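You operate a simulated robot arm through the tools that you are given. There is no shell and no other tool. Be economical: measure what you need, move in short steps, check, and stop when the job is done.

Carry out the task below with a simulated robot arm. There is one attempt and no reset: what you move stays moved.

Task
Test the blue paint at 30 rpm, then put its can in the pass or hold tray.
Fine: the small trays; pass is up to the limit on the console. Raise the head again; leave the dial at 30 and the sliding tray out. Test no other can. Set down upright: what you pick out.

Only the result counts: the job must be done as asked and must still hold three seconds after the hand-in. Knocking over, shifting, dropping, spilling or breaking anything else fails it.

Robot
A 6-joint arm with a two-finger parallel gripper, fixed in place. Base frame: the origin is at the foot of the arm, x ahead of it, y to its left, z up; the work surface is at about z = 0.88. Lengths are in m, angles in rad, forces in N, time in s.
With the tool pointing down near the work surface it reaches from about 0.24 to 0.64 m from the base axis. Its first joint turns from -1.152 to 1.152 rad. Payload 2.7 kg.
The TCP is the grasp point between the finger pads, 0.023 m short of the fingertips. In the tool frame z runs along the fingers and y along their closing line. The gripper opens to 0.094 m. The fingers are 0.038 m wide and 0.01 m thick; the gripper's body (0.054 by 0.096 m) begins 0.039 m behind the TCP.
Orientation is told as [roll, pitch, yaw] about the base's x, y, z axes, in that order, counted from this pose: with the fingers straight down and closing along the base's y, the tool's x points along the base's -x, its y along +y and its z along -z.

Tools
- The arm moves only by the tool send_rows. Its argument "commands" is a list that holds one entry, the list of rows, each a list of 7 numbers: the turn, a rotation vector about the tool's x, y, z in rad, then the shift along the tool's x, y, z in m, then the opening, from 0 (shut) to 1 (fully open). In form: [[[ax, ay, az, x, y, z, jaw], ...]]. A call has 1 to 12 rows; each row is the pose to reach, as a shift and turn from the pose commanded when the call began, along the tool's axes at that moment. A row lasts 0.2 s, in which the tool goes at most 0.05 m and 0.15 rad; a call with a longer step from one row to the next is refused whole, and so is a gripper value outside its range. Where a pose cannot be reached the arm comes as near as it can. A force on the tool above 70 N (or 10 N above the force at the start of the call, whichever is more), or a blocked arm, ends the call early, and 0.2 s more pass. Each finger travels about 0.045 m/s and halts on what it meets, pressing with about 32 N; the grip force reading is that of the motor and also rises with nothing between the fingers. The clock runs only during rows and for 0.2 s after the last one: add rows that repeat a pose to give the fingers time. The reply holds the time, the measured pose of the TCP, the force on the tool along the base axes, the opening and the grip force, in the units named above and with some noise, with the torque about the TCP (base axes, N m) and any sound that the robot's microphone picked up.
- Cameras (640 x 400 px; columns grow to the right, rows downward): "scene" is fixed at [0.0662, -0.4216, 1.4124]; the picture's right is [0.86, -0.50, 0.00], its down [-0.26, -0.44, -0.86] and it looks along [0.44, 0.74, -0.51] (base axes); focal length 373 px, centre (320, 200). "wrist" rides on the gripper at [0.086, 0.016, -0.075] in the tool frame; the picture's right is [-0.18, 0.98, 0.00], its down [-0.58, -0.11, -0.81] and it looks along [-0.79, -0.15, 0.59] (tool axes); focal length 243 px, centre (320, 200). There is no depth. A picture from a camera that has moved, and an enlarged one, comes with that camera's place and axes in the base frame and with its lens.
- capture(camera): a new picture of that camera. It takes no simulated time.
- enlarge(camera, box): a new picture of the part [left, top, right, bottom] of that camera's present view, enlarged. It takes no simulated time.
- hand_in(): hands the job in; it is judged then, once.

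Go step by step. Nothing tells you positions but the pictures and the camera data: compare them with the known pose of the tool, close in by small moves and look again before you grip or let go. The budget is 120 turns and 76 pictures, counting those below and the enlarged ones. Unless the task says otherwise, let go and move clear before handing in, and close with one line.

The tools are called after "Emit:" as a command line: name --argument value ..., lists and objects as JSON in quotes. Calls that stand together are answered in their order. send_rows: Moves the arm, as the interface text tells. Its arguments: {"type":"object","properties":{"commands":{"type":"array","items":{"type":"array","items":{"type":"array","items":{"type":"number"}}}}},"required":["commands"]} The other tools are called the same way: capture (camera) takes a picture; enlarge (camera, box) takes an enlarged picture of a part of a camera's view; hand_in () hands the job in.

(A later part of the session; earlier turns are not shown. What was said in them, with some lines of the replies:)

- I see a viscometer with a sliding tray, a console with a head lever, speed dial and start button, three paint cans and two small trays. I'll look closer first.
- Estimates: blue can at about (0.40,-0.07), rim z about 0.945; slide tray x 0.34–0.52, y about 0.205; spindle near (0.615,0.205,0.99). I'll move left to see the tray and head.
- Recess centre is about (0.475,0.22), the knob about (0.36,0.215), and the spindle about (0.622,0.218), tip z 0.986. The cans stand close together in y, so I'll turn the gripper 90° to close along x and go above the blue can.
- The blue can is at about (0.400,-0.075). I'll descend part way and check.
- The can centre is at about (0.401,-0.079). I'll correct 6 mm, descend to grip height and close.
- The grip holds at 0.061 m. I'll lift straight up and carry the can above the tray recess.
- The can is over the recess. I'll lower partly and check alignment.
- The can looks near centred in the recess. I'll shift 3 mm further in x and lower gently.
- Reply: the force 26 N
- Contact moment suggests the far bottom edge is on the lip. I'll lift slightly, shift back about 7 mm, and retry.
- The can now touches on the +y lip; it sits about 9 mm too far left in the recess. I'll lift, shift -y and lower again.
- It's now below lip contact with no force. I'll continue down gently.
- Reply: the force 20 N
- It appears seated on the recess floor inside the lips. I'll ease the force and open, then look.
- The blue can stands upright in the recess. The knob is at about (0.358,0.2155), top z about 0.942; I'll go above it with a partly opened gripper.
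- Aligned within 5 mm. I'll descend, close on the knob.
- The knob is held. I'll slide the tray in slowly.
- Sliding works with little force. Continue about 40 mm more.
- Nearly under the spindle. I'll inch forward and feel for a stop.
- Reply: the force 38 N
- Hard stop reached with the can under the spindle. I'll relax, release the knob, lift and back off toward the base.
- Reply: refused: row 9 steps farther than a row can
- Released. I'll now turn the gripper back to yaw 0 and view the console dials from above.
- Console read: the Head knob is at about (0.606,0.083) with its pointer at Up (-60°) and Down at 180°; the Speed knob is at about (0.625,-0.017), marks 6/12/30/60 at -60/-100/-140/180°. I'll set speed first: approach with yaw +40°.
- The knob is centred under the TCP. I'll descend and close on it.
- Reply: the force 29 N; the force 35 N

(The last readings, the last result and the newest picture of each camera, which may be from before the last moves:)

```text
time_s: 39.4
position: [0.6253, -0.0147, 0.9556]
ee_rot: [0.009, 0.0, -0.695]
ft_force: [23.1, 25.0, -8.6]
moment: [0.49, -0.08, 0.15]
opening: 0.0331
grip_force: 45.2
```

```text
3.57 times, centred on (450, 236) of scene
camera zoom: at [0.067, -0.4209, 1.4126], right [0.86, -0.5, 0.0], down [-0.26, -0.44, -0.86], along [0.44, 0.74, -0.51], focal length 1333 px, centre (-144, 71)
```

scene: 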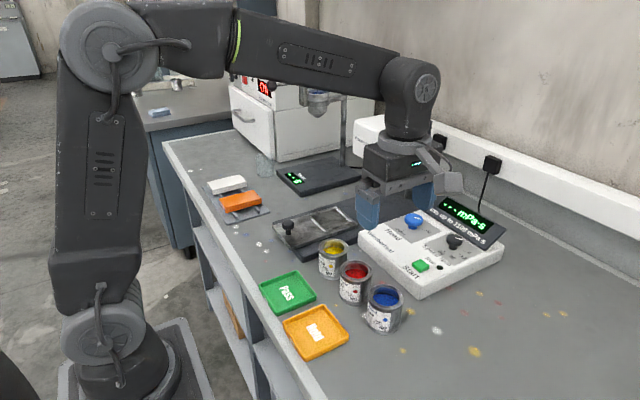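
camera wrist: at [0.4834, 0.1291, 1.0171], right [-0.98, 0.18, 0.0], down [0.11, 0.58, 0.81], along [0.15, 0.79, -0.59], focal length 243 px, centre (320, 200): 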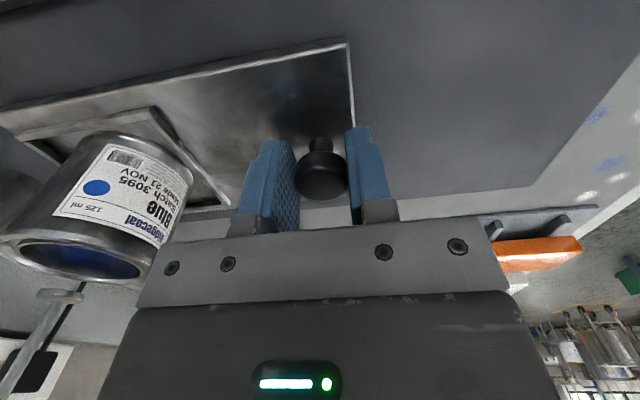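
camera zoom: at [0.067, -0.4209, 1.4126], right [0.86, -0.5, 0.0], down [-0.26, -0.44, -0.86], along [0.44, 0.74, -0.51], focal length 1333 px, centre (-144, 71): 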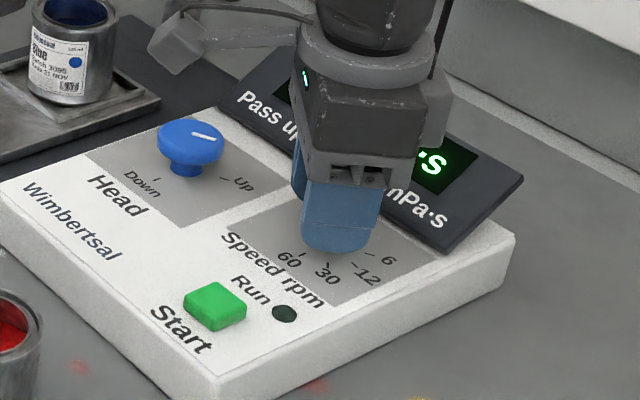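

Turned 80°. I'll release, rise and read the pointer.

Emit:
send_rows --commands '[[[0, 0, 0, 0, 0, 0, 0.3], [0, 0, 0, 0, 0, 0, 0.5], [0, 0, 0, 0, 0, 0, 0.5], [0, 0, 0, 0, 0, -0.02, 0.5], [0, 0, 0, 0, 0, -0.05, 0.5], [0, 0, 0, 0, 0, -0.07, 0.5], [0, 0, 0, 0, 0, -0.07, 0.5]]]'

Emit:
enlarge --camera "wrist" --box '[160, 0, 480, 240]'

Emit:
enlarge --camera "scene" --box '[380, 180, 520, 292]'

```text
time_s: 41.0
position: [0.6249, -0.0176, 1.0271]
ee_rot: [0.002, 0.0, -0.697]
ft_force: [0.4, 0.0, -0.1]
moment: [0.02, -0.01, 0.02]
opening: 0.0468
grip_force: 0.0
```

```text
1.67 times, centred on (320, 120) of wrist
camera zoom: at [0.5684, 0.05, 1.102], right [0.77, 0.64, 0.0], down [0.37, -0.46, 0.81], along [0.51, -0.62, -0.59], focal length 404 px, centre (320, 333)
```

zoom: 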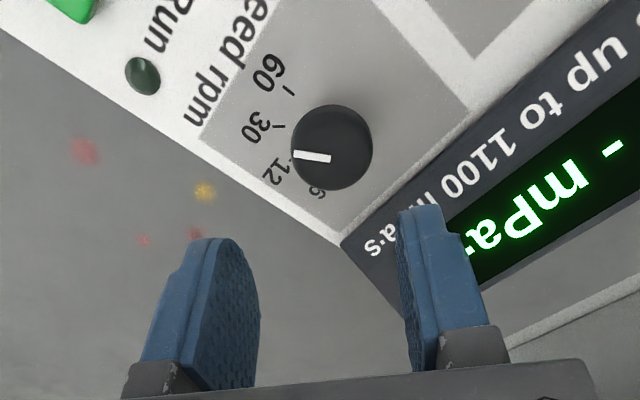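

```text
3.57 times, centred on (450, 236) of scene
camera zoom: at [0.0662, -0.4216, 1.4124], right [0.86, -0.5, 0.0], down [-0.26, -0.44, -0.86], along [0.44, 0.74, -0.51], focal length 1333 px, centre (-144, 71)
```

zoom: 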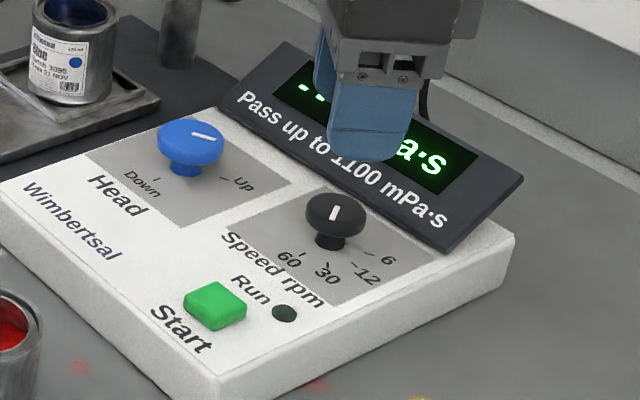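

The pointer is on 30. Next I'll rotate to yaw +60° and move over the Head knob.

Emit:
send_rows --commands '[[[0, 0, -0.146, 0, 0, 0, 0.5], [0, 0, -0.292, 0, 0, 0, 0.5], [0, 0, -0.438, 0, 0, 0, 0.5], [0, 0, -0.584, 0, 0, 0, 0.5], [0, 0, -0.73, 0, 0, 0, 0.5], [0, 0, -0.876, 0, 0, 0, 0.5], [0, 0, -1.022, 0.005, 0.005, 0, 0.5], [0, 0, -1.168, 0.02, 0.018, 0, 0.5], [0, 0, -1.314, 0.035, 0.032, 0, 0.55], [0, 0, -1.46, 0.05, 0.045, 0, 0.6], [0, 0, -1.606, 0.065, 0.058, 0, 0.6], [0, 0, -1.744, 0.0763, 0.0679, 0, 0.6]]]'

Emit:
enlarge --camera "wrist" --box '[160, 0, 480, 240]'

Emit:
enlarge --camera "scene" --box '[360, 140, 520, 268]'

```text
time_s: 43.6
position: [0.61, 0.0813, 1.0258]
ee_rot: [-0.001, -0.002, 1.048]
ft_force: [0.7, 0.1, 0.1]
moment: [-0.01, -0.02, -0.03]
opening: 0.0564
grip_force: 0.1
```

```text
1.67 times, centred on (320, 120) of wrist
camera zoom: at [0.5523, 0.0158, 1.102], right [-0.76, 0.65, 0.0], down [0.38, 0.45, 0.81], along [0.52, 0.61, -0.59], focal length 404 px, centre (320, 333)
```

zoom: 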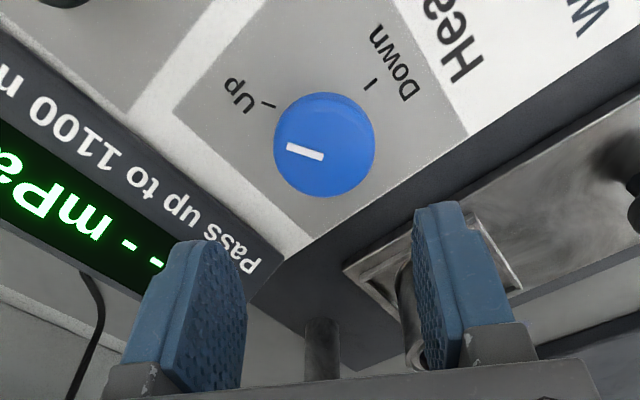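

```text
3.12 times, centred on (440, 204) of scene
camera zoom: at [0.0662, -0.4216, 1.4124], right [0.86, -0.5, 0.0], down [-0.26, -0.44, -0.86], along [0.44, 0.74, -0.51], focal length 1167 px, centre (-55, 188)
```

zoom: 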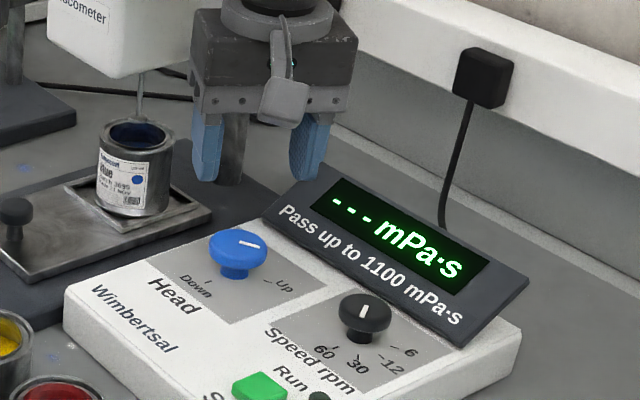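

Head knob centre is about (0.608,0.082). To keep the wrist camera clear of the viscometer head during the 120° turn, I'll start from yaw 105° and finish at -15°.

Emit:
send_rows --commands '[[[0, 0, -0.14, 0, 0.002, 0, 0.6], [0, 0, -0.28, 0, 0.002, 0, 0.6], [0, 0, -0.42, 0, 0.002, 0, 0.6], [0, 0, -0.56, 0, 0.002, 0, 0.6], [0, 0, -0.7, 0, 0.002, 0, 0.6], [0, 0, -0.785, 0, 0.002, 0, 0.6], [0, 0, -0.785, 0, 0.002, 0.03, 0.6], [0, 0, -0.785, 0, 0.002, 0.055, 0.6], [0, 0, -0.785, 0, 0.002, 0.07, 0.6], [0, 0, -0.785, 0, 0.002, 0.07, 0.6]]]'

Emit:
enlarge --camera "scene" --box '[360, 140, 520, 268]'

```text
time_s: 45.8
position: [0.6089, 0.0834, 0.9556]
ee_rot: [-0.002, 0.0, 1.835]
ft_force: [0.1, 0.6, 0.5]
moment: [0.0, -0.01, 0.02]
opening: 0.0564
grip_force: 0.2
```

```text
3.12 times, centred on (440, 204) of scene
camera zoom: at [0.0662, -0.4216, 1.4124], right [0.86, -0.5, 0.0], down [-0.26, -0.44, -0.86], along [0.44, 0.74, -0.51], focal length 1167 px, centre (-55, 188)
```

zoom: 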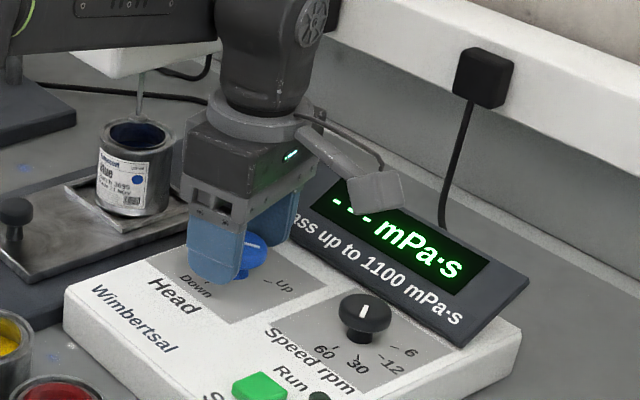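

Emit:
send_rows --commands '[[[0, 0, 0, 0, 0, 0, 0.45], [0, 0, 0, 0, 0, 0, 0.35], [0, 0, 0, 0, 0, 0, 0.25], [0, 0, 0, 0, 0, 0, 0.15], [0, 0, 0, 0, 0, 0, 0.15]]]'

Emit:
send_rows --commands '[[[0, 0, 0.14, 0, 0, 0, 0.15], [0, 0, 0.28, 0, 0, 0, 0.15], [0, 0, 0.42, 0, 0, 0, 0.15], [0, 0, 0.56, 0, 0, 0, 0.15], [0, 0, 0.7, 0, 0, 0, 0.15], [0, 0, 0.84, 0, 0, 0, 0.15], [0, 0, 0.98, 0, 0, 0, 0.15], [0, 0, 1.047, 0, 0, 0, 0.15], [0, 0, 1.047, 0, 0, 0, 0.15]]]'

Emit:
enlarge --camera "scene" --box '[320, 100, 520, 260]'

```text
time_s: 47.0
position: [0.6102, 0.083, 0.956]
ee_rot: [-0.006, -0.001, 1.831]
ft_force: [21.5, 3.4, -6.7]
moment: [0.07, -0.3, -0.04]
opening: 0.0413
grip_force: 45.3
```

```text
time_s: 49.0
position: [0.6083, 0.0849, 0.9564]
ee_rot: [0.0, -0.004, 0.782]
ft_force: [8.4, 5.0, -4.4]
moment: [0.76, -0.58, -0.02]
opening: 0.0414
grip_force: 45.1
```

```text
2.50 times, centred on (420, 180) of scene
camera zoom: at [0.0665, -0.4214, 1.4125], right [0.86, -0.5, 0.0], down [-0.26, -0.44, -0.86], along [0.44, 0.74, -0.51], focal length 933 px, centre (70, 250)
```

zoom: 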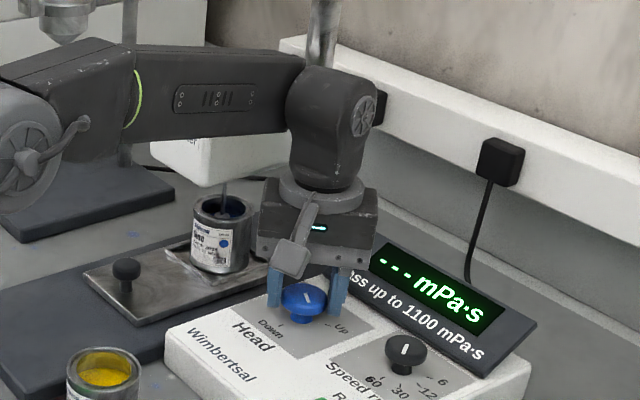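

Knob is turning well. Complete the turn.

Emit:
send_rows --commands '[[[0, 0, 0.14, 0, 0, 0, 0.15], [0, 0, 0.28, 0, 0, 0, 0.15], [0, 0, 0.42, 0, 0, 0, 0.15], [0, 0, 0.56, 0, 0, 0, 0.15], [0, 0, 0.7, 0, 0, 0, 0.15], [0, 0, 0.84, 0, 0, 0, 0.15], [0, 0, 0.98, 0, 0, 0, 0.15], [0, 0, 1.047, 0, 0, 0, 0.15], [0, 0, 1.047, 0, 0, 0, 0.15]]]'

Emit:
enlarge --camera "scene" --box '[320, 100, 520, 260]'

```text
time_s: 51.0
position: [0.6082, 0.0848, 0.9557]
ee_rot: [0.001, 0.001, -0.264]
ft_force: [3.1, 18.1, -3.8]
moment: [0.42, -0.25, 0.58]
opening: 0.0413
grip_force: 45.0
```

```text
2.50 times, centred on (420, 180) of scene
camera zoom: at [0.0663, -0.4211, 1.4126], right [0.86, -0.5, 0.0], down [-0.26, -0.44, -0.86], along [0.44, 0.74, -0.51], focal length 933 px, centre (70, 250)
```

zoom: 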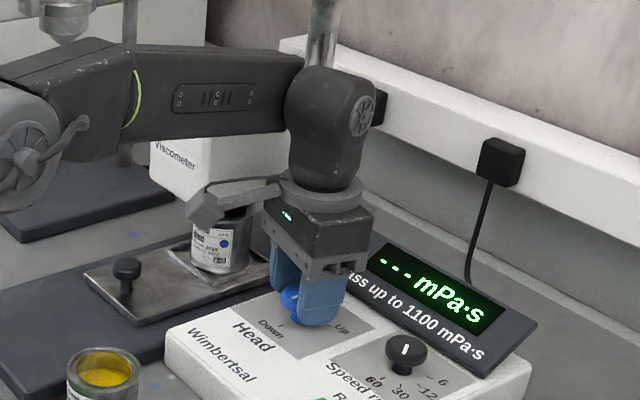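

The head is coming down. I'll release, rise, and move above the Start button with fingers closed.

Emit:
send_rows --commands '[[[0, 0, 0, 0, 0, 0, 0.35], [0, 0, 0, 0, 0, 0, 0.55], [0, 0, 0, 0, 0, 0, 0.6], [0, 0, 0, 0, 0, -0.02, 0.6], [0, 0, 0, 0, 0, -0.05, 0.6], [0, 0, 0, 0, 0, -0.08, 0.6], [0, 0, 0, 0.01, -0.03, -0.08, 0.4], [0, 0, -0.1, 0.025, -0.07, -0.08, 0.2], [0, 0, -0.2, 0.04, -0.11, -0.08, 0.0], [0, 0, -0.264, 0.059, -0.138, -0.08, 0], [0, 0, -0.264, 0.059, -0.138, -0.08, 0], [0, 0, -0.264, 0.059, -0.138, -0.08, 0]]]'

Emit:
capture --camera "wrist"

Emit:
enlarge --camera "scene" --box '[320, 100, 520, 260]'

```text
time_s: 53.6
position: [0.516, -0.0353, 1.0364]
ee_rot: [0.002, -0.002, 0.003]
ft_force: [-0.2, 0.2, -0.4]
moment: [0.01, 0.0, 0.05]
opening: 0.0
grip_force: 31.7
```

```text
28 pictures are left
camera wrist: at [0.4282, -0.019, 1.1119], right [0.18, 0.98, 0.0], down [0.58, -0.11, 0.81], along [0.79, -0.15, -0.59], focal length 243 px, centre (320, 200)
```

wrist: 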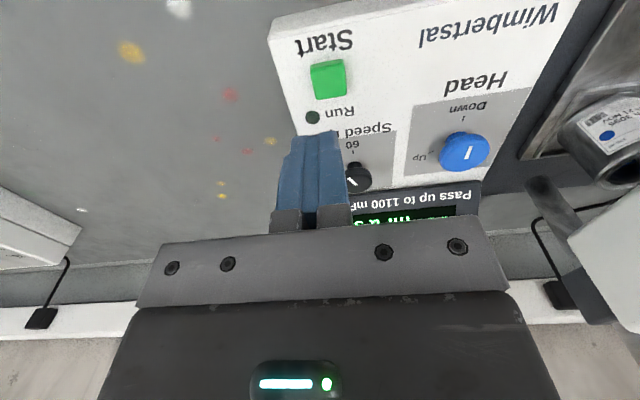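

```text
2.50 times, centred on (420, 180) of scene
camera zoom: at [0.0662, -0.4216, 1.4124], right [0.86, -0.5, 0.0], down [-0.26, -0.44, -0.86], along [0.44, 0.74, -0.51], focal length 933 px, centre (70, 250)
```

zoom: 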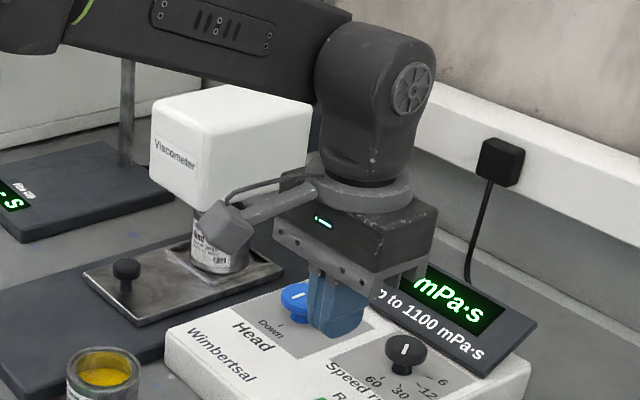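

Head is down. The Start button is at about (0.525,-0.0315), top z about 0.925. I'll align and go down close to it.

Emit:
send_rows --commands '[[[0, 0, 0, -0.009, 0.004, 0.02, 0], [0, 0, 0, -0.009, 0.004, 0.045, 0], [0, 0, 0, -0.009, 0.004, 0.065, 0], [0, 0, 0, -0.009, 0.004, 0.076, 0], [0, 0, 0, -0.009, 0.004, 0.076, 0]]]'

Emit:
enlarge --camera "scene" --box '[380, 200, 480, 280]'

Emit:
enlarge --camera "wrist" --box '[220, 40, 420, 200]'

```text
time_s: 54.8
position: [0.5244, -0.031, 0.9609]
ee_rot: [0.002, -0.003, 0.001]
ft_force: [0.4, -0.2, 0.0]
moment: [0.02, -0.01, -0.03]
opening: 0.0002
grip_force: 32.1
```

```text
5.00 times, centred on (430, 240) of scene
camera zoom: at [0.0662, -0.4216, 1.4124], right [0.86, -0.5, 0.0], down [-0.26, -0.44, -0.86], along [0.44, 0.74, -0.51], focal length 1867 px, centre (-230, 0)
```

zoom: 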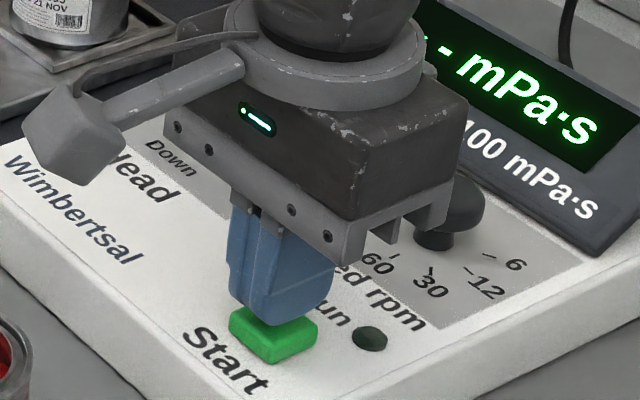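

```text
2.50 times, centred on (320, 120) of wrist
camera zoom: at [0.4374, -0.0139, 1.0354], right [0.18, 0.98, 0.0], down [0.58, -0.11, 0.81], along [0.79, -0.15, -0.59], focal length 606 px, centre (320, 400)
```

zoom: 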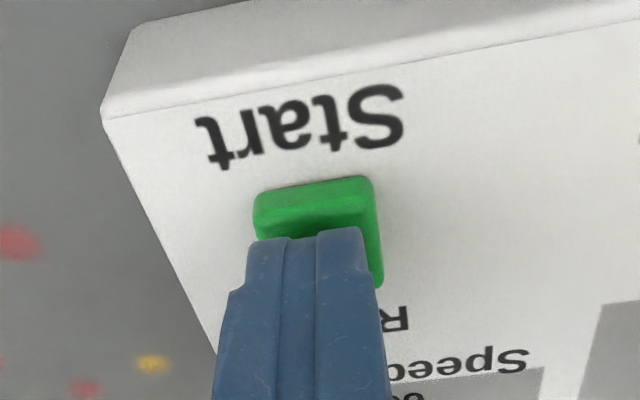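

Fingertips are above the button. Press in small steps.

Emit:
send_rows --commands '[[[0, 0, 0, 0.003, 0, 0.004, 0], [0, 0, 0, 0.003, 0, 0.008, 0], [0, 0, 0, 0.003, 0, 0.011, 0], [0, 0, 0, 0.003, 0, 0.011, 0]]]'

```text
time_s: 55.8
position: [0.5208, -0.0301, 0.948]
ee_rot: [0.001, -0.003, 0.001]
ft_force: [0.3, -0.4, 2.0]
moment: [0.04, 0.04, 0.02]
opening: 0.0
grip_force: 32.1
heard: click
```

Click heard. I'll lift off and look at the lamp and display.

Emit:
send_rows --commands '[[[0, 0, 0, 0, 0, -0.02, 0], [0, 0, 0, 0.03, -0.02, -0.05, 0], [0, 0, 0, 0.06, -0.04, -0.08, 0], [0, 0, 0, 0.09, -0.06, -0.1, 0], [0, 0, 0, 0.12, -0.08, -0.12, 0], [0, 0, 0, 0.13, -0.09, -0.13, 0.5], [0, 0, 0, 0.13, -0.09, -0.13, 0.5]]]'

Emit:
enlarge --camera "scene" --box '[340, 120, 520, 264]'

```text
time_s: 57.4
position: [0.39, -0.12, 1.0788]
ee_rot: [0.002, -0.003, 0.001]
ft_force: [-0.2, 0.0, 0.3]
moment: [0.0, 0.04, -0.01]
opening: 0.0472
grip_force: 0.0
```

```text
2.78 times, centred on (430, 192) of scene
camera zoom: at [0.0662, -0.4216, 1.4124], right [0.86, -0.5, 0.0], down [-0.26, -0.44, -0.86], along [0.44, 0.74, -0.51], focal length 1037 px, centre (14, 222)
```

zoom: 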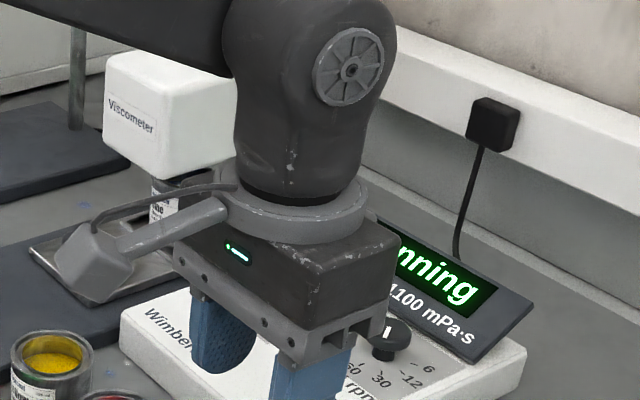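

It is running. I'll raise the arm out of the view and wait.

Emit:
send_rows --commands '[[[0, 0, 0, 0, 0.04, -0.02, 0.5], [0, 0, 0, 0, 0.08, -0.04, 0.5], [0, 0, 0, 0, 0.12, -0.06, 0.5], [0, 0, 0, 0, 0.14, -0.08, 0.5], [0, 0, 0, 0, 0.14, -0.08, 0.5], [0, 0, 0, 0, 0.14, -0.08, 0.5], [0, 0, 0, 0, 0.14, -0.08, 0.5], [0, 0, 0, 0, 0.14, -0.08, 0.5], [0, 0, 0, 0, 0.14, -0.08, 0.5], [0, 0, 0, 0, 0.14, -0.08, 0.5], [0, 0, 0, 0, 0.14, -0.08, 0.5], [0, 0, 0, 0, 0.14, -0.08, 0.5]]]'

Emit:
enlarge --camera "scene" --box '[340, 120, 520, 264]'

```text
time_s: 60.0
position: [0.3916, 0.0184, 1.1586]
ee_rot: [0.002, -0.001, 0.002]
ft_force: [-0.3, 0.2, -0.1]
moment: [0.02, 0.03, -0.04]
opening: 0.047
grip_force: 0.0
```

```text
2.78 times, centred on (430, 192) of scene
camera zoom: at [0.0662, -0.4216, 1.4124], right [0.86, -0.5, 0.0], down [-0.26, -0.44, -0.86], along [0.44, 0.74, -0.51], focal length 1037 px, centre (14, 222)
```

zoom: 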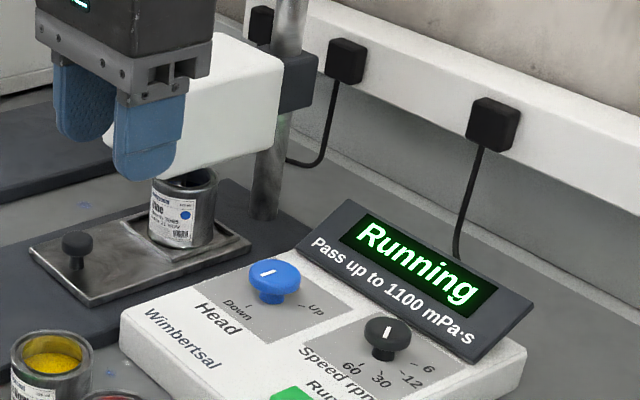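

Emit:
send_rows --commands '[[[0, 0, 0, 0, 0, 0, 0.5], [0, 0, 0, 0, 0, 0, 0.5], [0, 0, 0, 0, 0, 0, 0.5], [0, 0, 0, 0, 0, 0, 0.5], [0, 0, 0, 0, 0, 0, 0.5], [0, 0, 0, 0, 0, 0, 0.5], [0, 0, 0, 0, 0, 0, 0.5], [0, 0, 0, 0, 0, 0, 0.5], [0, 0, 0, 0, 0, 0, 0.5], [0, 0, 0, 0, 0, 0, 0.5], [0, 0, 0, 0, 0, 0, 0.5], [0, 0, 0, 0, 0, 0, 0.5]]]'

Emit:
enlarge --camera "scene" --box '[340, 120, 520, 264]'

```text
time_s: 62.6
position: [0.3911, 0.0187, 1.1592]
ee_rot: [0.002, -0.001, 0.003]
ft_force: [-0.2, -0.4, -0.8]
moment: [-0.02, 0.0, -0.02]
opening: 0.0467
grip_force: 0.1
```

```text
2.78 times, centred on (430, 192) of scene
camera zoom: at [0.0662, -0.4216, 1.4124], right [0.86, -0.5, 0.0], down [-0.26, -0.44, -0.86], along [0.44, 0.74, -0.51], focal length 1037 px, centre (14, 222)
```

zoom: 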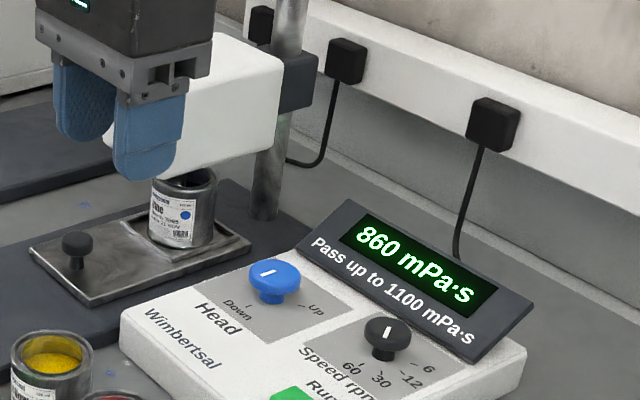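

Reading: 860 mPa·s, within the limit of 1100, so it's a pass. Now raise the head: grip the Head knob at yaw -15° and turn back 120°.

Emit:
send_rows --commands '[[[0, 0, 0.05, -0.045, 0.01, 0, 0.6], [0, 0, 0.1, -0.09, 0.02, 0, 0.6], [0, 0, 0.15, -0.135, 0.035, 0, 0.6], [0, 0, 0.2, -0.175, 0.05, 0.01, 0.6], [0, 0, 0.262, -0.205, 0.062, 0.04, 0.6], [0, 0, 0.262, -0.219, 0.066, 0.08, 0.6], [0, 0, 0.262, -0.219, 0.066, 0.12, 0.6], [0, 0, 0.262, -0.219, 0.066, 0.15, 0.6], [0, 0, 0.262, -0.219, 0.066, 0.165, 0.6], [0, 0, 0.262, -0.219, 0.066, 0.165, 0.6]]]'

Emit:
enlarge --camera "scene" --box '[340, 120, 520, 264]'

```text
time_s: 64.8
position: [0.6106, 0.0864, 0.9923]
ee_rot: [0.002, 0.001, -0.26]
ft_force: [-0.5, -0.4, -1.4]
moment: [-0.01, -0.05, 0.01]
opening: 0.0561
grip_force: 0.0
out of reach, approached as far as the arm can: row 5, 6, 7, 8, 9
```

```text
2.78 times, centred on (430, 192) of scene
camera zoom: at [0.0663, -0.4216, 1.4124], right [0.86, -0.5, 0.0], down [-0.26, -0.44, -0.86], along [0.44, 0.74, -0.51], focal length 1037 px, centre (14, 222)
```

zoom: 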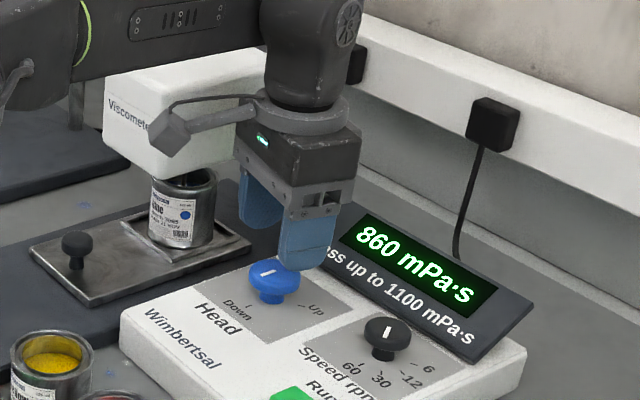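

Still 860. Descend and grip the knob, with the tool just over it.

Emit:
send_rows --commands '[[[0, 0, 0, 0, 0, 0.015, 0.6], [0, 0, 0, 0, 0, 0.03, 0.6], [0, 0, 0, 0, 0, 0.036, 0.6], [0, 0, 0, 0, 0, 0.036, 0.45], [0, 0, 0, 0, 0, 0.036, 0.35], [0, 0, 0, 0, 0, 0.036, 0.25], [0, 0, 0, 0, 0, 0.036, 0.15], [0, 0, 0, 0, 0, 0.036, 0.15]]]'

Emit:
send_rows --commands '[[[0, 0, -0.14, 0, 0, 0, 0.15], [0, 0, -0.28, 0, 0, 0, 0.15], [0, 0, -0.42, 0, 0, 0, 0.15], [0, 0, -0.56, 0, 0, 0, 0.15], [0, 0, -0.7, 0, 0, 0, 0.15], [0, 0, -0.84, 0, 0, 0, 0.15], [0, 0, -0.98, 0, 0, 0, 0.15], [0, 0, -1.047, 0, 0, 0, 0.15], [0, 0, -1.047, 0, 0, 0, 0.15]]]'

Emit:
send_rows --commands '[[[0, 0, -0.14, 0, 0, 0, 0.15], [0, 0, -0.28, 0, 0, 0, 0.15], [0, 0, -0.42, 0, 0, 0, 0.15], [0, 0, -0.56, 0, 0, 0, 0.15], [0, 0, -0.7, 0, 0, 0, 0.15], [0, 0, -0.84, 0, 0, 0, 0.15], [0, 0, -0.98, 0, 0, 0, 0.15], [0, 0, -1.047, 0, 0, 0, 0.15], [0, 0, -1.047, 0, 0, 0, 0.15]]]'

Emit:
enlarge --camera "scene" --box '[340, 120, 520, 264]'

```text
time_s: 66.6
position: [0.6093, 0.0845, 0.9593]
ee_rot: [-0.001, -0.003, -0.26]
ft_force: [-2.9, -7.8, -0.3]
moment: [-0.21, -0.02, 0.04]
opening: 0.0416
grip_force: 44.8
```

```text
time_s: 68.6
position: [0.6104, 0.0863, 0.9587]
ee_rot: [-0.002, -0.002, 0.788]
ft_force: [5.7, -7.4, -2.3]
moment: [0.33, -0.51, 0.02]
opening: 0.0414
grip_force: 45.2
```

```text
time_s: 70.6
position: [0.6101, 0.0852, 0.9588]
ee_rot: [0.0, 0.0, 1.836]
ft_force: [-9.3, -2.3, 0.8]
moment: [-0.18, 0.19, -0.01]
opening: 0.0415
grip_force: 44.9
```

```text
2.78 times, centred on (430, 192) of scene
camera zoom: at [0.0659, -0.4216, 1.4124], right [0.86, -0.5, 0.0], down [-0.26, -0.44, -0.86], along [0.44, 0.74, -0.51], focal length 1037 px, centre (14, 222)
```

zoom: 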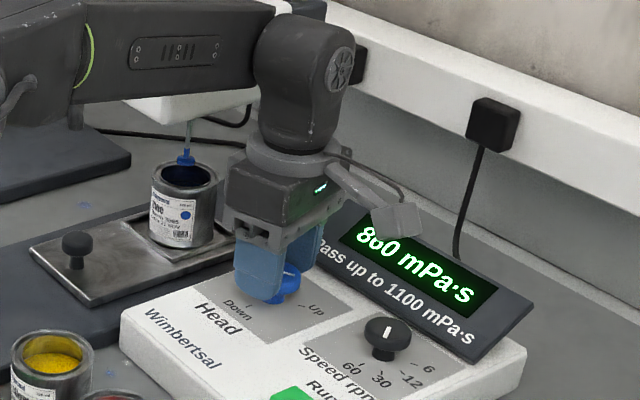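

The head is up with the spindle clear of the can. Release the knob and retreat to a point before the tray knob.

Emit:
send_rows --commands '[[[0, 0, 0, 0, 0, 0, 0.35], [0, 0, 0, 0, 0, 0, 0.55], [0, 0, 0, 0, 0, 0, 0.6], [0, 0, 0, 0, 0, -0.03, 0.6], [0, 0, 0, 0, 0, -0.07, 0.6], [0, 0, 0.06, -0.012, 0.044, -0.08, 0.6], [0, 0, 0.12, -0.024, 0.088, -0.09, 0.6], [0, 0, 0.18, -0.036, 0.132, -0.1, 0.6], [0, 0, 0.265, -0.05, 0.175, -0.1, 0.6], [0, 0, 0.265, -0.09, 0.165, -0.1, 0.6], [0, 0, 0.265, -0.13, 0.155, -0.1, 0.6], [0, 0, 0.265, -0.165, 0.147, -0.1, 0.6]]]'

Emit:
enlarge --camera "scene" --box '[260, 100, 500, 268]'

```text
time_s: 73.2
position: [0.4255, 0.2075, 1.0567]
ee_rot: [-0.001, 0.001, 1.568]
ft_force: [0.5, 0.4, -0.2]
moment: [0.01, -0.01, -0.01]
opening: 0.0565
grip_force: 0.0
```

```text
2.38 times, centred on (380, 184) of scene
camera zoom: at [0.0662, -0.4216, 1.4124], right [0.86, -0.5, 0.0], down [-0.26, -0.44, -0.86], along [0.44, 0.74, -0.51], focal length 889 px, centre (177, 238)
```

zoom: 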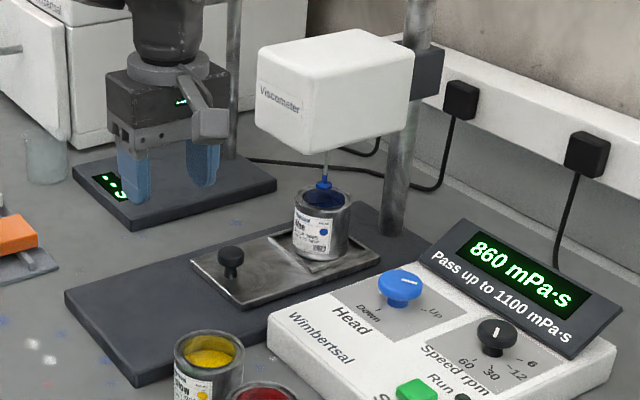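

Head fully up. Now go back over the tray knob and grip it.

Emit:
send_rows --commands '[[[0, 0, 0, -0.007, -0.02, 0.02, 0.5], [0, 0, 0, -0.007, -0.05, 0.045, 0.5], [0, 0, 0, -0.007, -0.0795, 0.07, 0.5], [0, 0, 0, -0.007, -0.0795, 0.09, 0.5], [0, 0, 0, -0.007, -0.0795, 0.115, 0.5], [0, 0, 0, -0.007, -0.0795, 0.115, 0.5], [0, 0, 0, -0.007, -0.0795, 0.115, 0.35], [0, 0, 0, -0.007, -0.0795, 0.115, 0.2], [0, 0, 0, -0.007, -0.0795, 0.115, 0.1], [0, 0, 0, -0.007, -0.0795, 0.115, 0.1], [0, 0, 0, -0.007, -0.0795, 0.115, 0.1]]]'

Emit:
enlarge --camera "scene" --box '[290, 130, 430, 242]'

```text
time_s: 75.6
position: [0.5046, 0.2125, 0.9417]
ee_rot: [-0.002, 0.0, 1.569]
ft_force: [0.2, 0.1, -3.1]
moment: [0.12, -0.01, -0.04]
opening: 0.0274
grip_force: 45.5
```

```text
3.57 times, centred on (360, 186) of scene
camera zoom: at [0.0663, -0.4216, 1.4124], right [0.86, -0.5, 0.0], down [-0.26, -0.44, -0.86], along [0.44, 0.74, -0.51], focal length 1333 px, centre (177, 250)
```

zoom: 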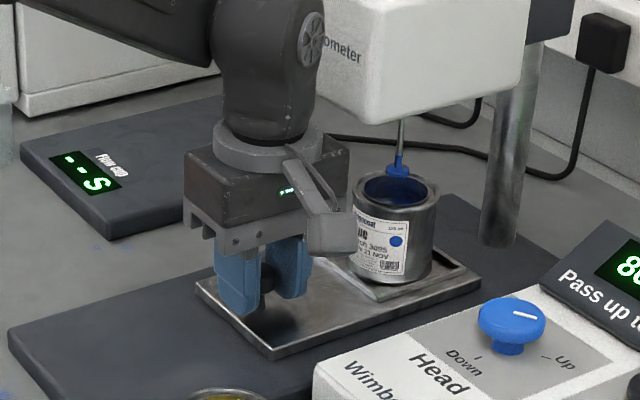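

Knob gripped. Slide the tray out smoothly.

Emit:
send_rows --commands '[[[0, 0, 0, 0, 0.004, 0, 0.1], [0, 0, 0, 0, 0.012, 0, 0.1], [0, 0, 0, 0, 0.025, 0, 0.1], [0, 0, 0, 0, 0.04, 0, 0.1], [0, 0, 0, 0, 0.056, 0, 0.1], [0, 0, 0, 0, 0.072, 0, 0.1], [0, 0, 0, 0, 0.088, 0, 0.1], [0, 0, 0, 0, 0.104, 0, 0.1], [0, 0, 0, 0, 0.12, 0, 0.1], [0, 0, 0, 0, 0.133, 0, 0.1], [0, 0, 0, 0, 0.142, 0, 0.1], [0, 0, 0, 0, 0.146, 0, 0.1]]]'

Emit:
send_rows --commands '[[[0, 0, 0, 0, 0.002, 0, 0.1], [0, 0, 0, 0, 0.004, 0, 0.1], [0, 0, 0, 0, 0.006, 0, 0.1], [0, 0, 0, 0, 0.006, 0, 0.1]]]'

Emit:
enlarge --camera "scene" --box '[240, 130, 420, 274]'

```text
time_s: 78.2
position: [0.3585, 0.2127, 0.9436]
ee_rot: [0.001, 0.001, 1.571]
ft_force: [0.2, -13.3, -20.0]
moment: [-0.56, 0.08, -0.02]
opening: 0.0272
grip_force: 44.8
```

```text
time_s: 79.2
position: [0.3538, 0.2133, 0.942]
ee_rot: [-0.003, 0.001, 1.566]
ft_force: [23.0, -19.8, -27.3]
moment: [-0.79, -0.16, -0.23]
opening: 0.0273
grip_force: 45.4
```

```text
2.78 times, centred on (330, 202) of scene
camera zoom: at [0.0671, -0.4219, 1.4123], right [0.86, -0.5, 0.0], down [-0.26, -0.44, -0.86], along [0.44, 0.74, -0.51], focal length 1037 px, centre (292, 194)
```

zoom: 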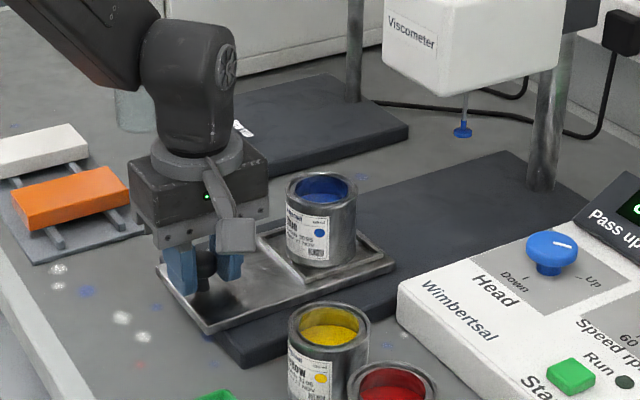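

Tray is at its out stop. Release the knob, rise and go above the blue can.

Emit:
send_rows --commands '[[[0, 0, 0, 0, -0.002, 0, 0.1], [0, 0, 0, 0, -0.002, 0, 0.3], [0, 0, 0, 0, -0.002, 0, 0.5], [0, 0, 0, 0, -0.002, 0, 0.55], [0, 0, 0, 0, -0.002, -0.03, 0.55], [0, 0, 0, 0, -0.002, -0.075, 0.6], [0, 0, 0, -0.002, -0.02, -0.115, 0.8], [0, 0, 0, -0.004, -0.06, -0.125, 1], [0, 0, 0, -0.006, -0.1, -0.125, 1], [0, 0, 0, -0.006, -0.117, -0.125, 1], [0, 0, 0, -0.006, -0.117, -0.125, 1]]]'

Emit:
enlarge --camera "wrist" --box '[160, 0, 480, 240]'

```text
time_s: 81.6
position: [0.4704, 0.2211, 1.0683]
ee_rot: [-0.002, 0.0, 1.57]
ft_force: [0.0, 0.4, 0.4]
moment: [0.03, -0.02, -0.01]
opening: 0.094
grip_force: 0.0
```

```text
1.67 times, centred on (320, 120) of wrist
camera zoom: at [0.4537, 0.1342, 1.1433], right [-0.98, 0.19, 0.0], down [0.11, 0.58, 0.81], along [0.15, 0.79, -0.59], focal length 404 px, centre (320, 333)
```

zoom: 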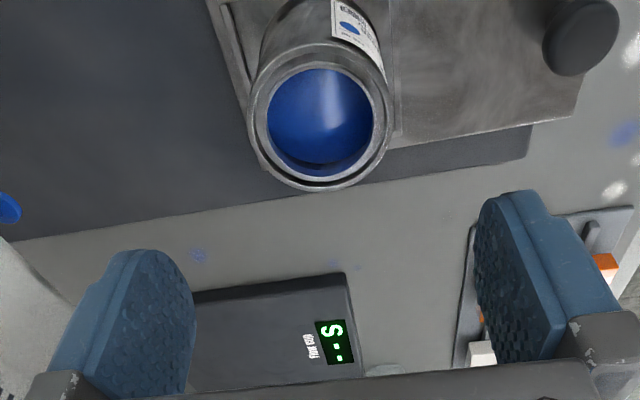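

The can is at about (0.470,0.218). Descend and grip it.

Emit:
send_rows --commands '[[[0, 0, 0, 0.003, 0, 0.03, 1], [0, 0, 0, 0.003, 0, 0.07, 1], [0, 0, 0, 0.003, 0, 0.1, 1], [0, 0, 0, 0.003, 0, 0.12, 1], [0, 0, 0, 0.003, 0, 0.12, 0.8], [0, 0, 0, 0.003, 0, 0.12, 0.6], [0, 0, 0, 0.003, 0, 0.12, 0.45], [0, 0, 0, 0.003, 0, 0.12, 0.3], [0, 0, 0, 0.003, 0, 0.12, 0.3], [0, 0, 0, 0.003, 0, 0.12, 0.3]]]'

Emit:
enlarge --camera "scene" --box '[240, 150, 400, 360]'

```text
time_s: 83.8
position: [0.4704, 0.217, 0.9477]
ee_rot: [-0.001, 0.001, 1.568]
ft_force: [-0.4, -0.8, 0.3]
moment: [0.02, -0.02, -0.01]
opening: 0.061
grip_force: 32.1
```

```text
1.90 times, centred on (320, 255) of scene
camera zoom: at [0.0662, -0.4216, 1.4124], right [0.86, -0.5, 0.0], down [-0.26, -0.44, -0.86], along [0.44, 0.74, -0.51], focal length 711 px, centre (320, 95)
```

zoom: 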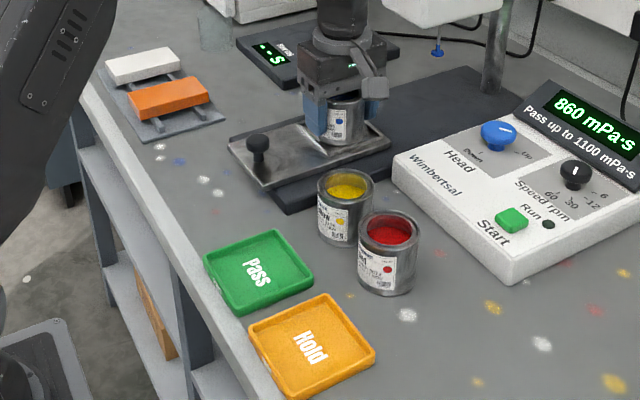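

Pass tray centre is at about (0.288,0.072). Lift the can and carry it there.

Emit:
send_rows --commands '[[[0, 0, 0, 0, 0, -0.01, 0.3], [0, 0, 0, 0, 0, -0.035, 0.3], [0, 0, 0, 0, 0, -0.07, 0.3], [0, 0, 0, 0, 0, -0.1, 0.3], [0, 0, 0, 0.008, 0.01, -0.115, 0.3], [0, 0, 0, 0.03, 0.037, -0.12, 0.3], [0, 0, 0, 0.055, 0.068, -0.12, 0.3], [0, 0, 0, 0.08, 0.1, -0.12, 0.3], [0, 0, 0, 0.105, 0.132, -0.12, 0.3], [0, 0, 0, 0.128, 0.161, -0.12, 0.3], [0, 0, 0, 0.141, 0.177, -0.12, 0.3], [0, 0, 0, 0.145, 0.182, -0.12, 0.3]]]'

Emit:
send_rows --commands '[[[0, 0, 0, 0, 0, 0.02, 0.3], [0, 0, 0, 0, 0, 0.05, 0.3], [0, 0, 0, 0, 0, 0.08, 0.3], [0, 0, 0, 0, 0, 0.1, 0.3], [0, 0, 0, 0, 0, 0.11, 0.3], [0, 0, 0, 0, 0, 0.11, 0.3]]]'

Emit:
enlarge --camera "scene" --box '[230, 200, 390, 360]'

Emit:
capture --camera "wrist"

```text
time_s: 86.4
position: [0.2863, 0.0714, 1.0683]
ee_rot: [0.0, -0.002, 1.568]
ft_force: [-0.6, 0.9, -1.6]
moment: [-0.02, -0.01, -0.02]
opening: 0.0609
grip_force: 31.8
```

```text
time_s: 87.8
position: [0.2865, 0.0725, 0.9577]
ee_rot: [-0.002, -0.003, 1.569]
ft_force: [-0.5, -0.4, -1.9]
moment: [0.0, 0.01, 0.01]
opening: 0.0607
grip_force: 31.6
```

```text
2.50 times, centred on (310, 280) of scene
camera zoom: at [0.0662, -0.4216, 1.4124], right [0.86, -0.5, 0.0], down [-0.26, -0.44, -0.86], along [0.44, 0.74, -0.51], focal length 933 px, centre (345, 0)
```

zoom: 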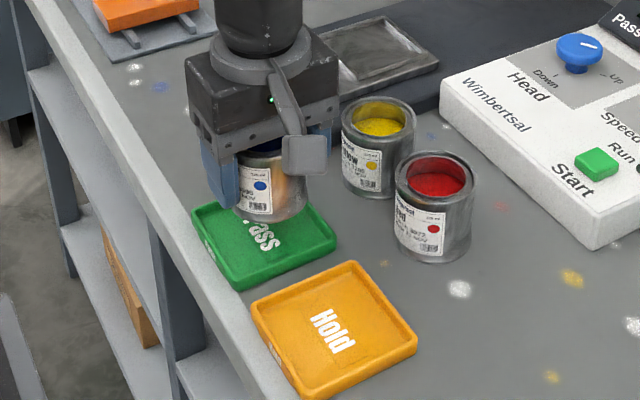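

```text
13 pictures are left
camera wrist: at [0.2707, -0.0142, 1.033], right [-0.98, 0.19, 0.0], down [0.11, 0.58, 0.81], along [0.15, 0.79, -0.59], focal length 243 px, centre (320, 200)
```

wrist: 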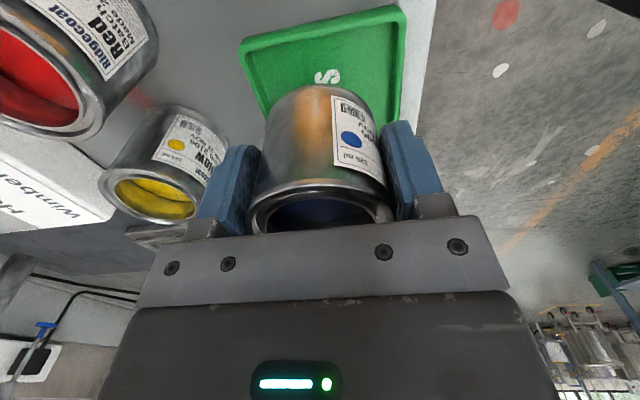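

Nearly centred on the Pass tray. Small correction then gentle descent.

Emit:
send_rows --commands '[[[0, 0, 0, -0.002, 0.004, 0.006, 0.3], [0, 0, 0, -0.002, 0.004, 0.014, 0.3], [0, 0, 0, -0.002, 0.004, 0.021, 0.3], [0, 0, 0, -0.002, 0.004, 0.024, 0.3], [0, 0, 0, -0.002, 0.004, 0.024, 0.3]]]'

Emit:
enlarge --camera "scene" --box '[260, 220, 340, 320]'

Emit:
enlarge --camera "wrist" --box '[200, 0, 460, 220]'

```text
time_s: 89.0
position: [0.2828, 0.0736, 0.9339]
ee_rot: [-0.003, -0.001, 1.568]
ft_force: [-0.6, 0.2, -1.5]
moment: [0.0, -0.01, 0.01]
opening: 0.0605
grip_force: 32.1
```

```text
4.00 times, centred on (300, 270) of scene
camera zoom: at [0.0662, -0.4216, 1.4124], right [0.86, -0.5, 0.0], down [-0.26, -0.44, -0.86], along [0.44, 0.74, -0.51], focal length 1493 px, centre (400, -80)
```

zoom: 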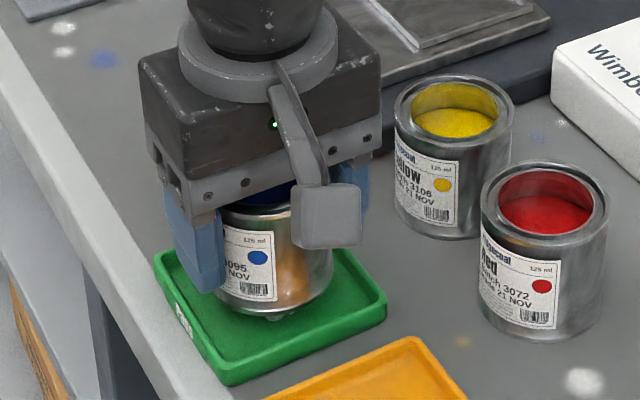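

```text
1.82 times, centred on (330, 110) of wrist
camera zoom: at [0.267, -0.0122, 1.0091], right [-0.98, 0.19, 0.0], down [0.11, 0.58, 0.81], along [0.15, 0.79, -0.59], focal length 441 px, centre (302, 364)
```

zoom: 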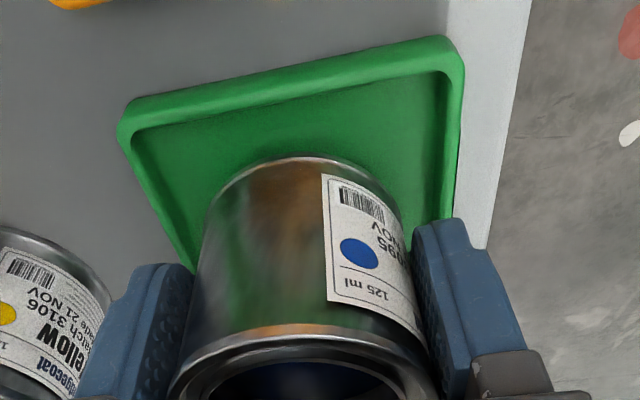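

Looks centred within a few mm. I'll nudge 3 mm toward -y and continue down.

Emit:
send_rows --commands '[[[0, 0, 0, 0.003, 0, 0.001, 0.3], [0, 0, 0, 0.003, 0, 0.004, 0.3], [0, 0, 0, 0.003, 0, 0.006, 0.3], [0, 0, 0, 0.003, 0, 0.006, 0.3]]]'

```text
time_s: 90.0
position: [0.2832, 0.0713, 0.9277]
ee_rot: [-0.002, 0.0, 1.569]
ft_force: [-0.2, -0.5, -1.8]
moment: [-0.01, -0.03, 0.0]
opening: 0.0605
grip_force: 32.3
```

Emit:
send_rows --commands '[[[0, 0, 0, 0, 0, 0.002, 0.3], [0, 0, 0, 0, 0, 0.003, 0.3], [0, 0, 0, 0, 0, 0.003, 0.3]]]'

```text
time_s: 90.8
position: [0.2845, 0.0701, 0.925]
ee_rot: [-0.003, 0.001, 1.569]
ft_force: [-0.1, 0.2, -1.4]
moment: [0.02, -0.03, 0.0]
opening: 0.0605
grip_force: 31.8
```

Emit:
send_rows --commands '[[[0, 0, 0, 0, 0, 0.0015, 0.3], [0, 0, 0, 0, 0, 0.003, 0.3], [0, 0, 0, 0, 0, 0.003, 0.3]]]'

Emit:
enlarge --camera "scene" --box '[260, 220, 340, 320]'

```text
time_s: 91.6
position: [0.2837, 0.0712, 0.922]
ee_rot: [-0.002, -0.002, 1.569]
ft_force: [0.5, 0.1, -1.0]
moment: [0.0, 0.01, 0.03]
opening: 0.0607
grip_force: 31.8
```

```text
4.00 times, centred on (300, 270) of scene
camera zoom: at [0.0662, -0.4216, 1.4124], right [0.86, -0.5, 0.0], down [-0.26, -0.44, -0.86], along [0.44, 0.74, -0.51], focal length 1493 px, centre (400, -80)
```

zoom: 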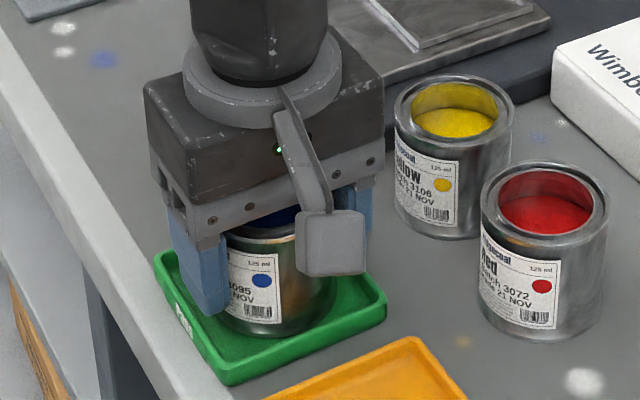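

Emit:
send_rows --commands '[[[0, 0, 0, 0, 0, 0.001, 0.3], [0, 0, 0, 0, 0, 0.002, 0.3], [0, 0, 0, 0, 0, 0.002, 0.3]]]'

```text
time_s: 92.4
position: [0.2833, 0.0721, 0.9199]
ee_rot: [-0.004, -0.002, 1.568]
ft_force: [-3.1, -3.8, 15.3]
moment: [-0.03, 0.51, 0.1]
opening: 0.0606
grip_force: 31.6
```

Emit:
enlarge --camera "scene" --box '[260, 235, 340, 305]'

Emit:
enlarge --camera "wrist" --box '[220, 20, 440, 200]'

```text
5.71 times, centred on (300, 270) of scene
camera zoom: at [0.066, -0.4217, 1.4124], right [0.86, -0.5, 0.0], down [-0.26, -0.44, -0.86], along [0.44, 0.74, -0.51], focal length 2133 px, centre (434, -200)
```

zoom: 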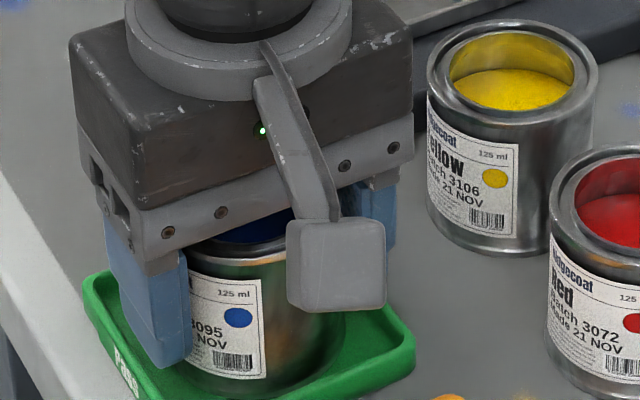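

```text
2.22 times, centred on (330, 110) of wrist
camera zoom: at [0.2674, -0.015, 0.996], right [-0.98, 0.19, 0.0], down [0.11, 0.58, 0.81], along [0.15, 0.79, -0.59], focal length 539 px, centre (298, 400)
```

zoom: 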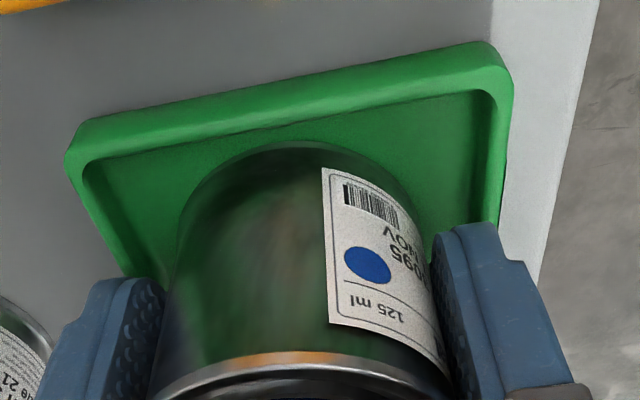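

The can is inside the tray and touching the floor. Ease off, open, and rise.

Emit:
send_rows --commands '[[[0, 0, 0, 0, 0, -0.0015, 0.3], [0, 0, 0, 0, 0, -0.0015, 0.7], [0, 0, 0, 0, 0, -0.0015, 0.85], [0, 0, 0, 0, 0, -0.0015, 0.85], [0, 0, 0, 0, 0, -0.0015, 0.85], [0, 0, 0, 0, 0, -0.02, 0.85], [0, 0, 0, 0, 0, -0.05, 0.85], [0, 0, 0, 0, 0, -0.09, 0.85], [0, 0, 0, 0, 0, -0.13, 0.85], [0, 0, 0, 0, 0, -0.17, 0.85], [0, 0, 0, 0, 0, -0.2, 0.85], [0, 0, 0, 0, 0, -0.2, 0.85]]]'

Emit:
enlarge --camera "scene" --box '[240, 190, 400, 350]'

Emit:
capture --camera "scene"

```text
time_s: 95.0
position: [0.2817, 0.0706, 1.1211]
ee_rot: [0.0, -0.001, 1.569]
ft_force: [0.3, -0.1, -0.2]
moment: [-0.02, 0.0, 0.01]
opening: 0.0801
grip_force: 0.1
```

```text
2.50 times, centred on (320, 270) of scene
camera zoom: at [0.0662, -0.4216, 1.4124], right [0.86, -0.5, 0.0], down [-0.26, -0.44, -0.86], along [0.44, 0.74, -0.51], focal length 933 px, centre (320, 25)
```

zoom: 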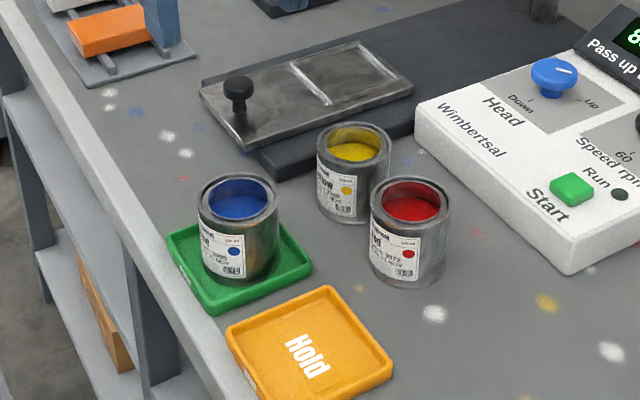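

```text
6 pictures are left
```

scene: 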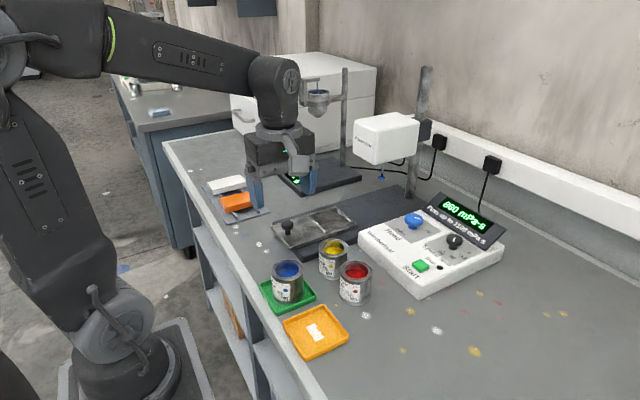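

The can is in the Pass tray. One last close check of the can and the console.

Emit:
enlarge --camera "scene" --box '[250, 250, 330, 320]'

Emit:
enlarge --camera "scene" --box '[360, 100, 520, 240]'

```text
5.71 times, centred on (290, 285) of scene
camera zoom: at [0.0662, -0.4216, 1.4124], right [0.86, -0.5, 0.0], down [-0.26, -0.44, -0.86], along [0.44, 0.74, -0.51], focal length 2133 px, centre (491, -286)
```

zoom: 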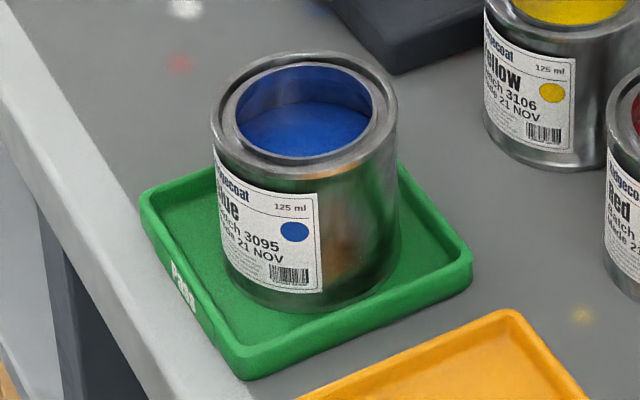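

```text
2.86 times, centred on (440, 170) of scene
camera zoom: at [0.0662, -0.4216, 1.4124], right [0.86, -0.5, 0.0], down [-0.26, -0.44, -0.86], along [0.44, 0.74, -0.51], focal length 1067 px, centre (-23, 286)
```

zoom: 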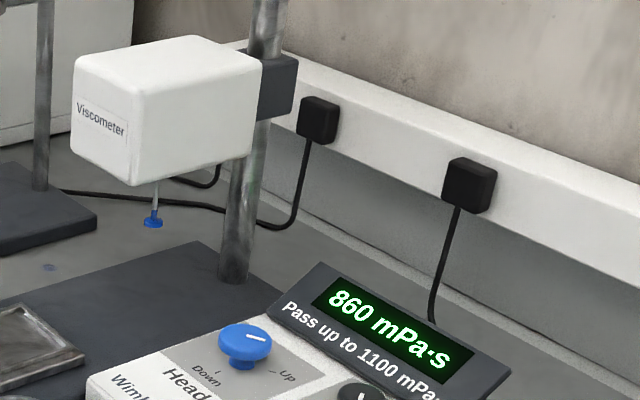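

The can is upright in the Pass tray, the head is up, the tray is out, and the dial is at 30. Handing in.

Emit:
hand_in

```text
The job is handed in.
```

The blue paint measured 860 mPa·s at 30 rpm, under the 1100 limit, so its can is upright in the Pass tray; the head is raised, the dial is at 30 and the sliding tray is out.
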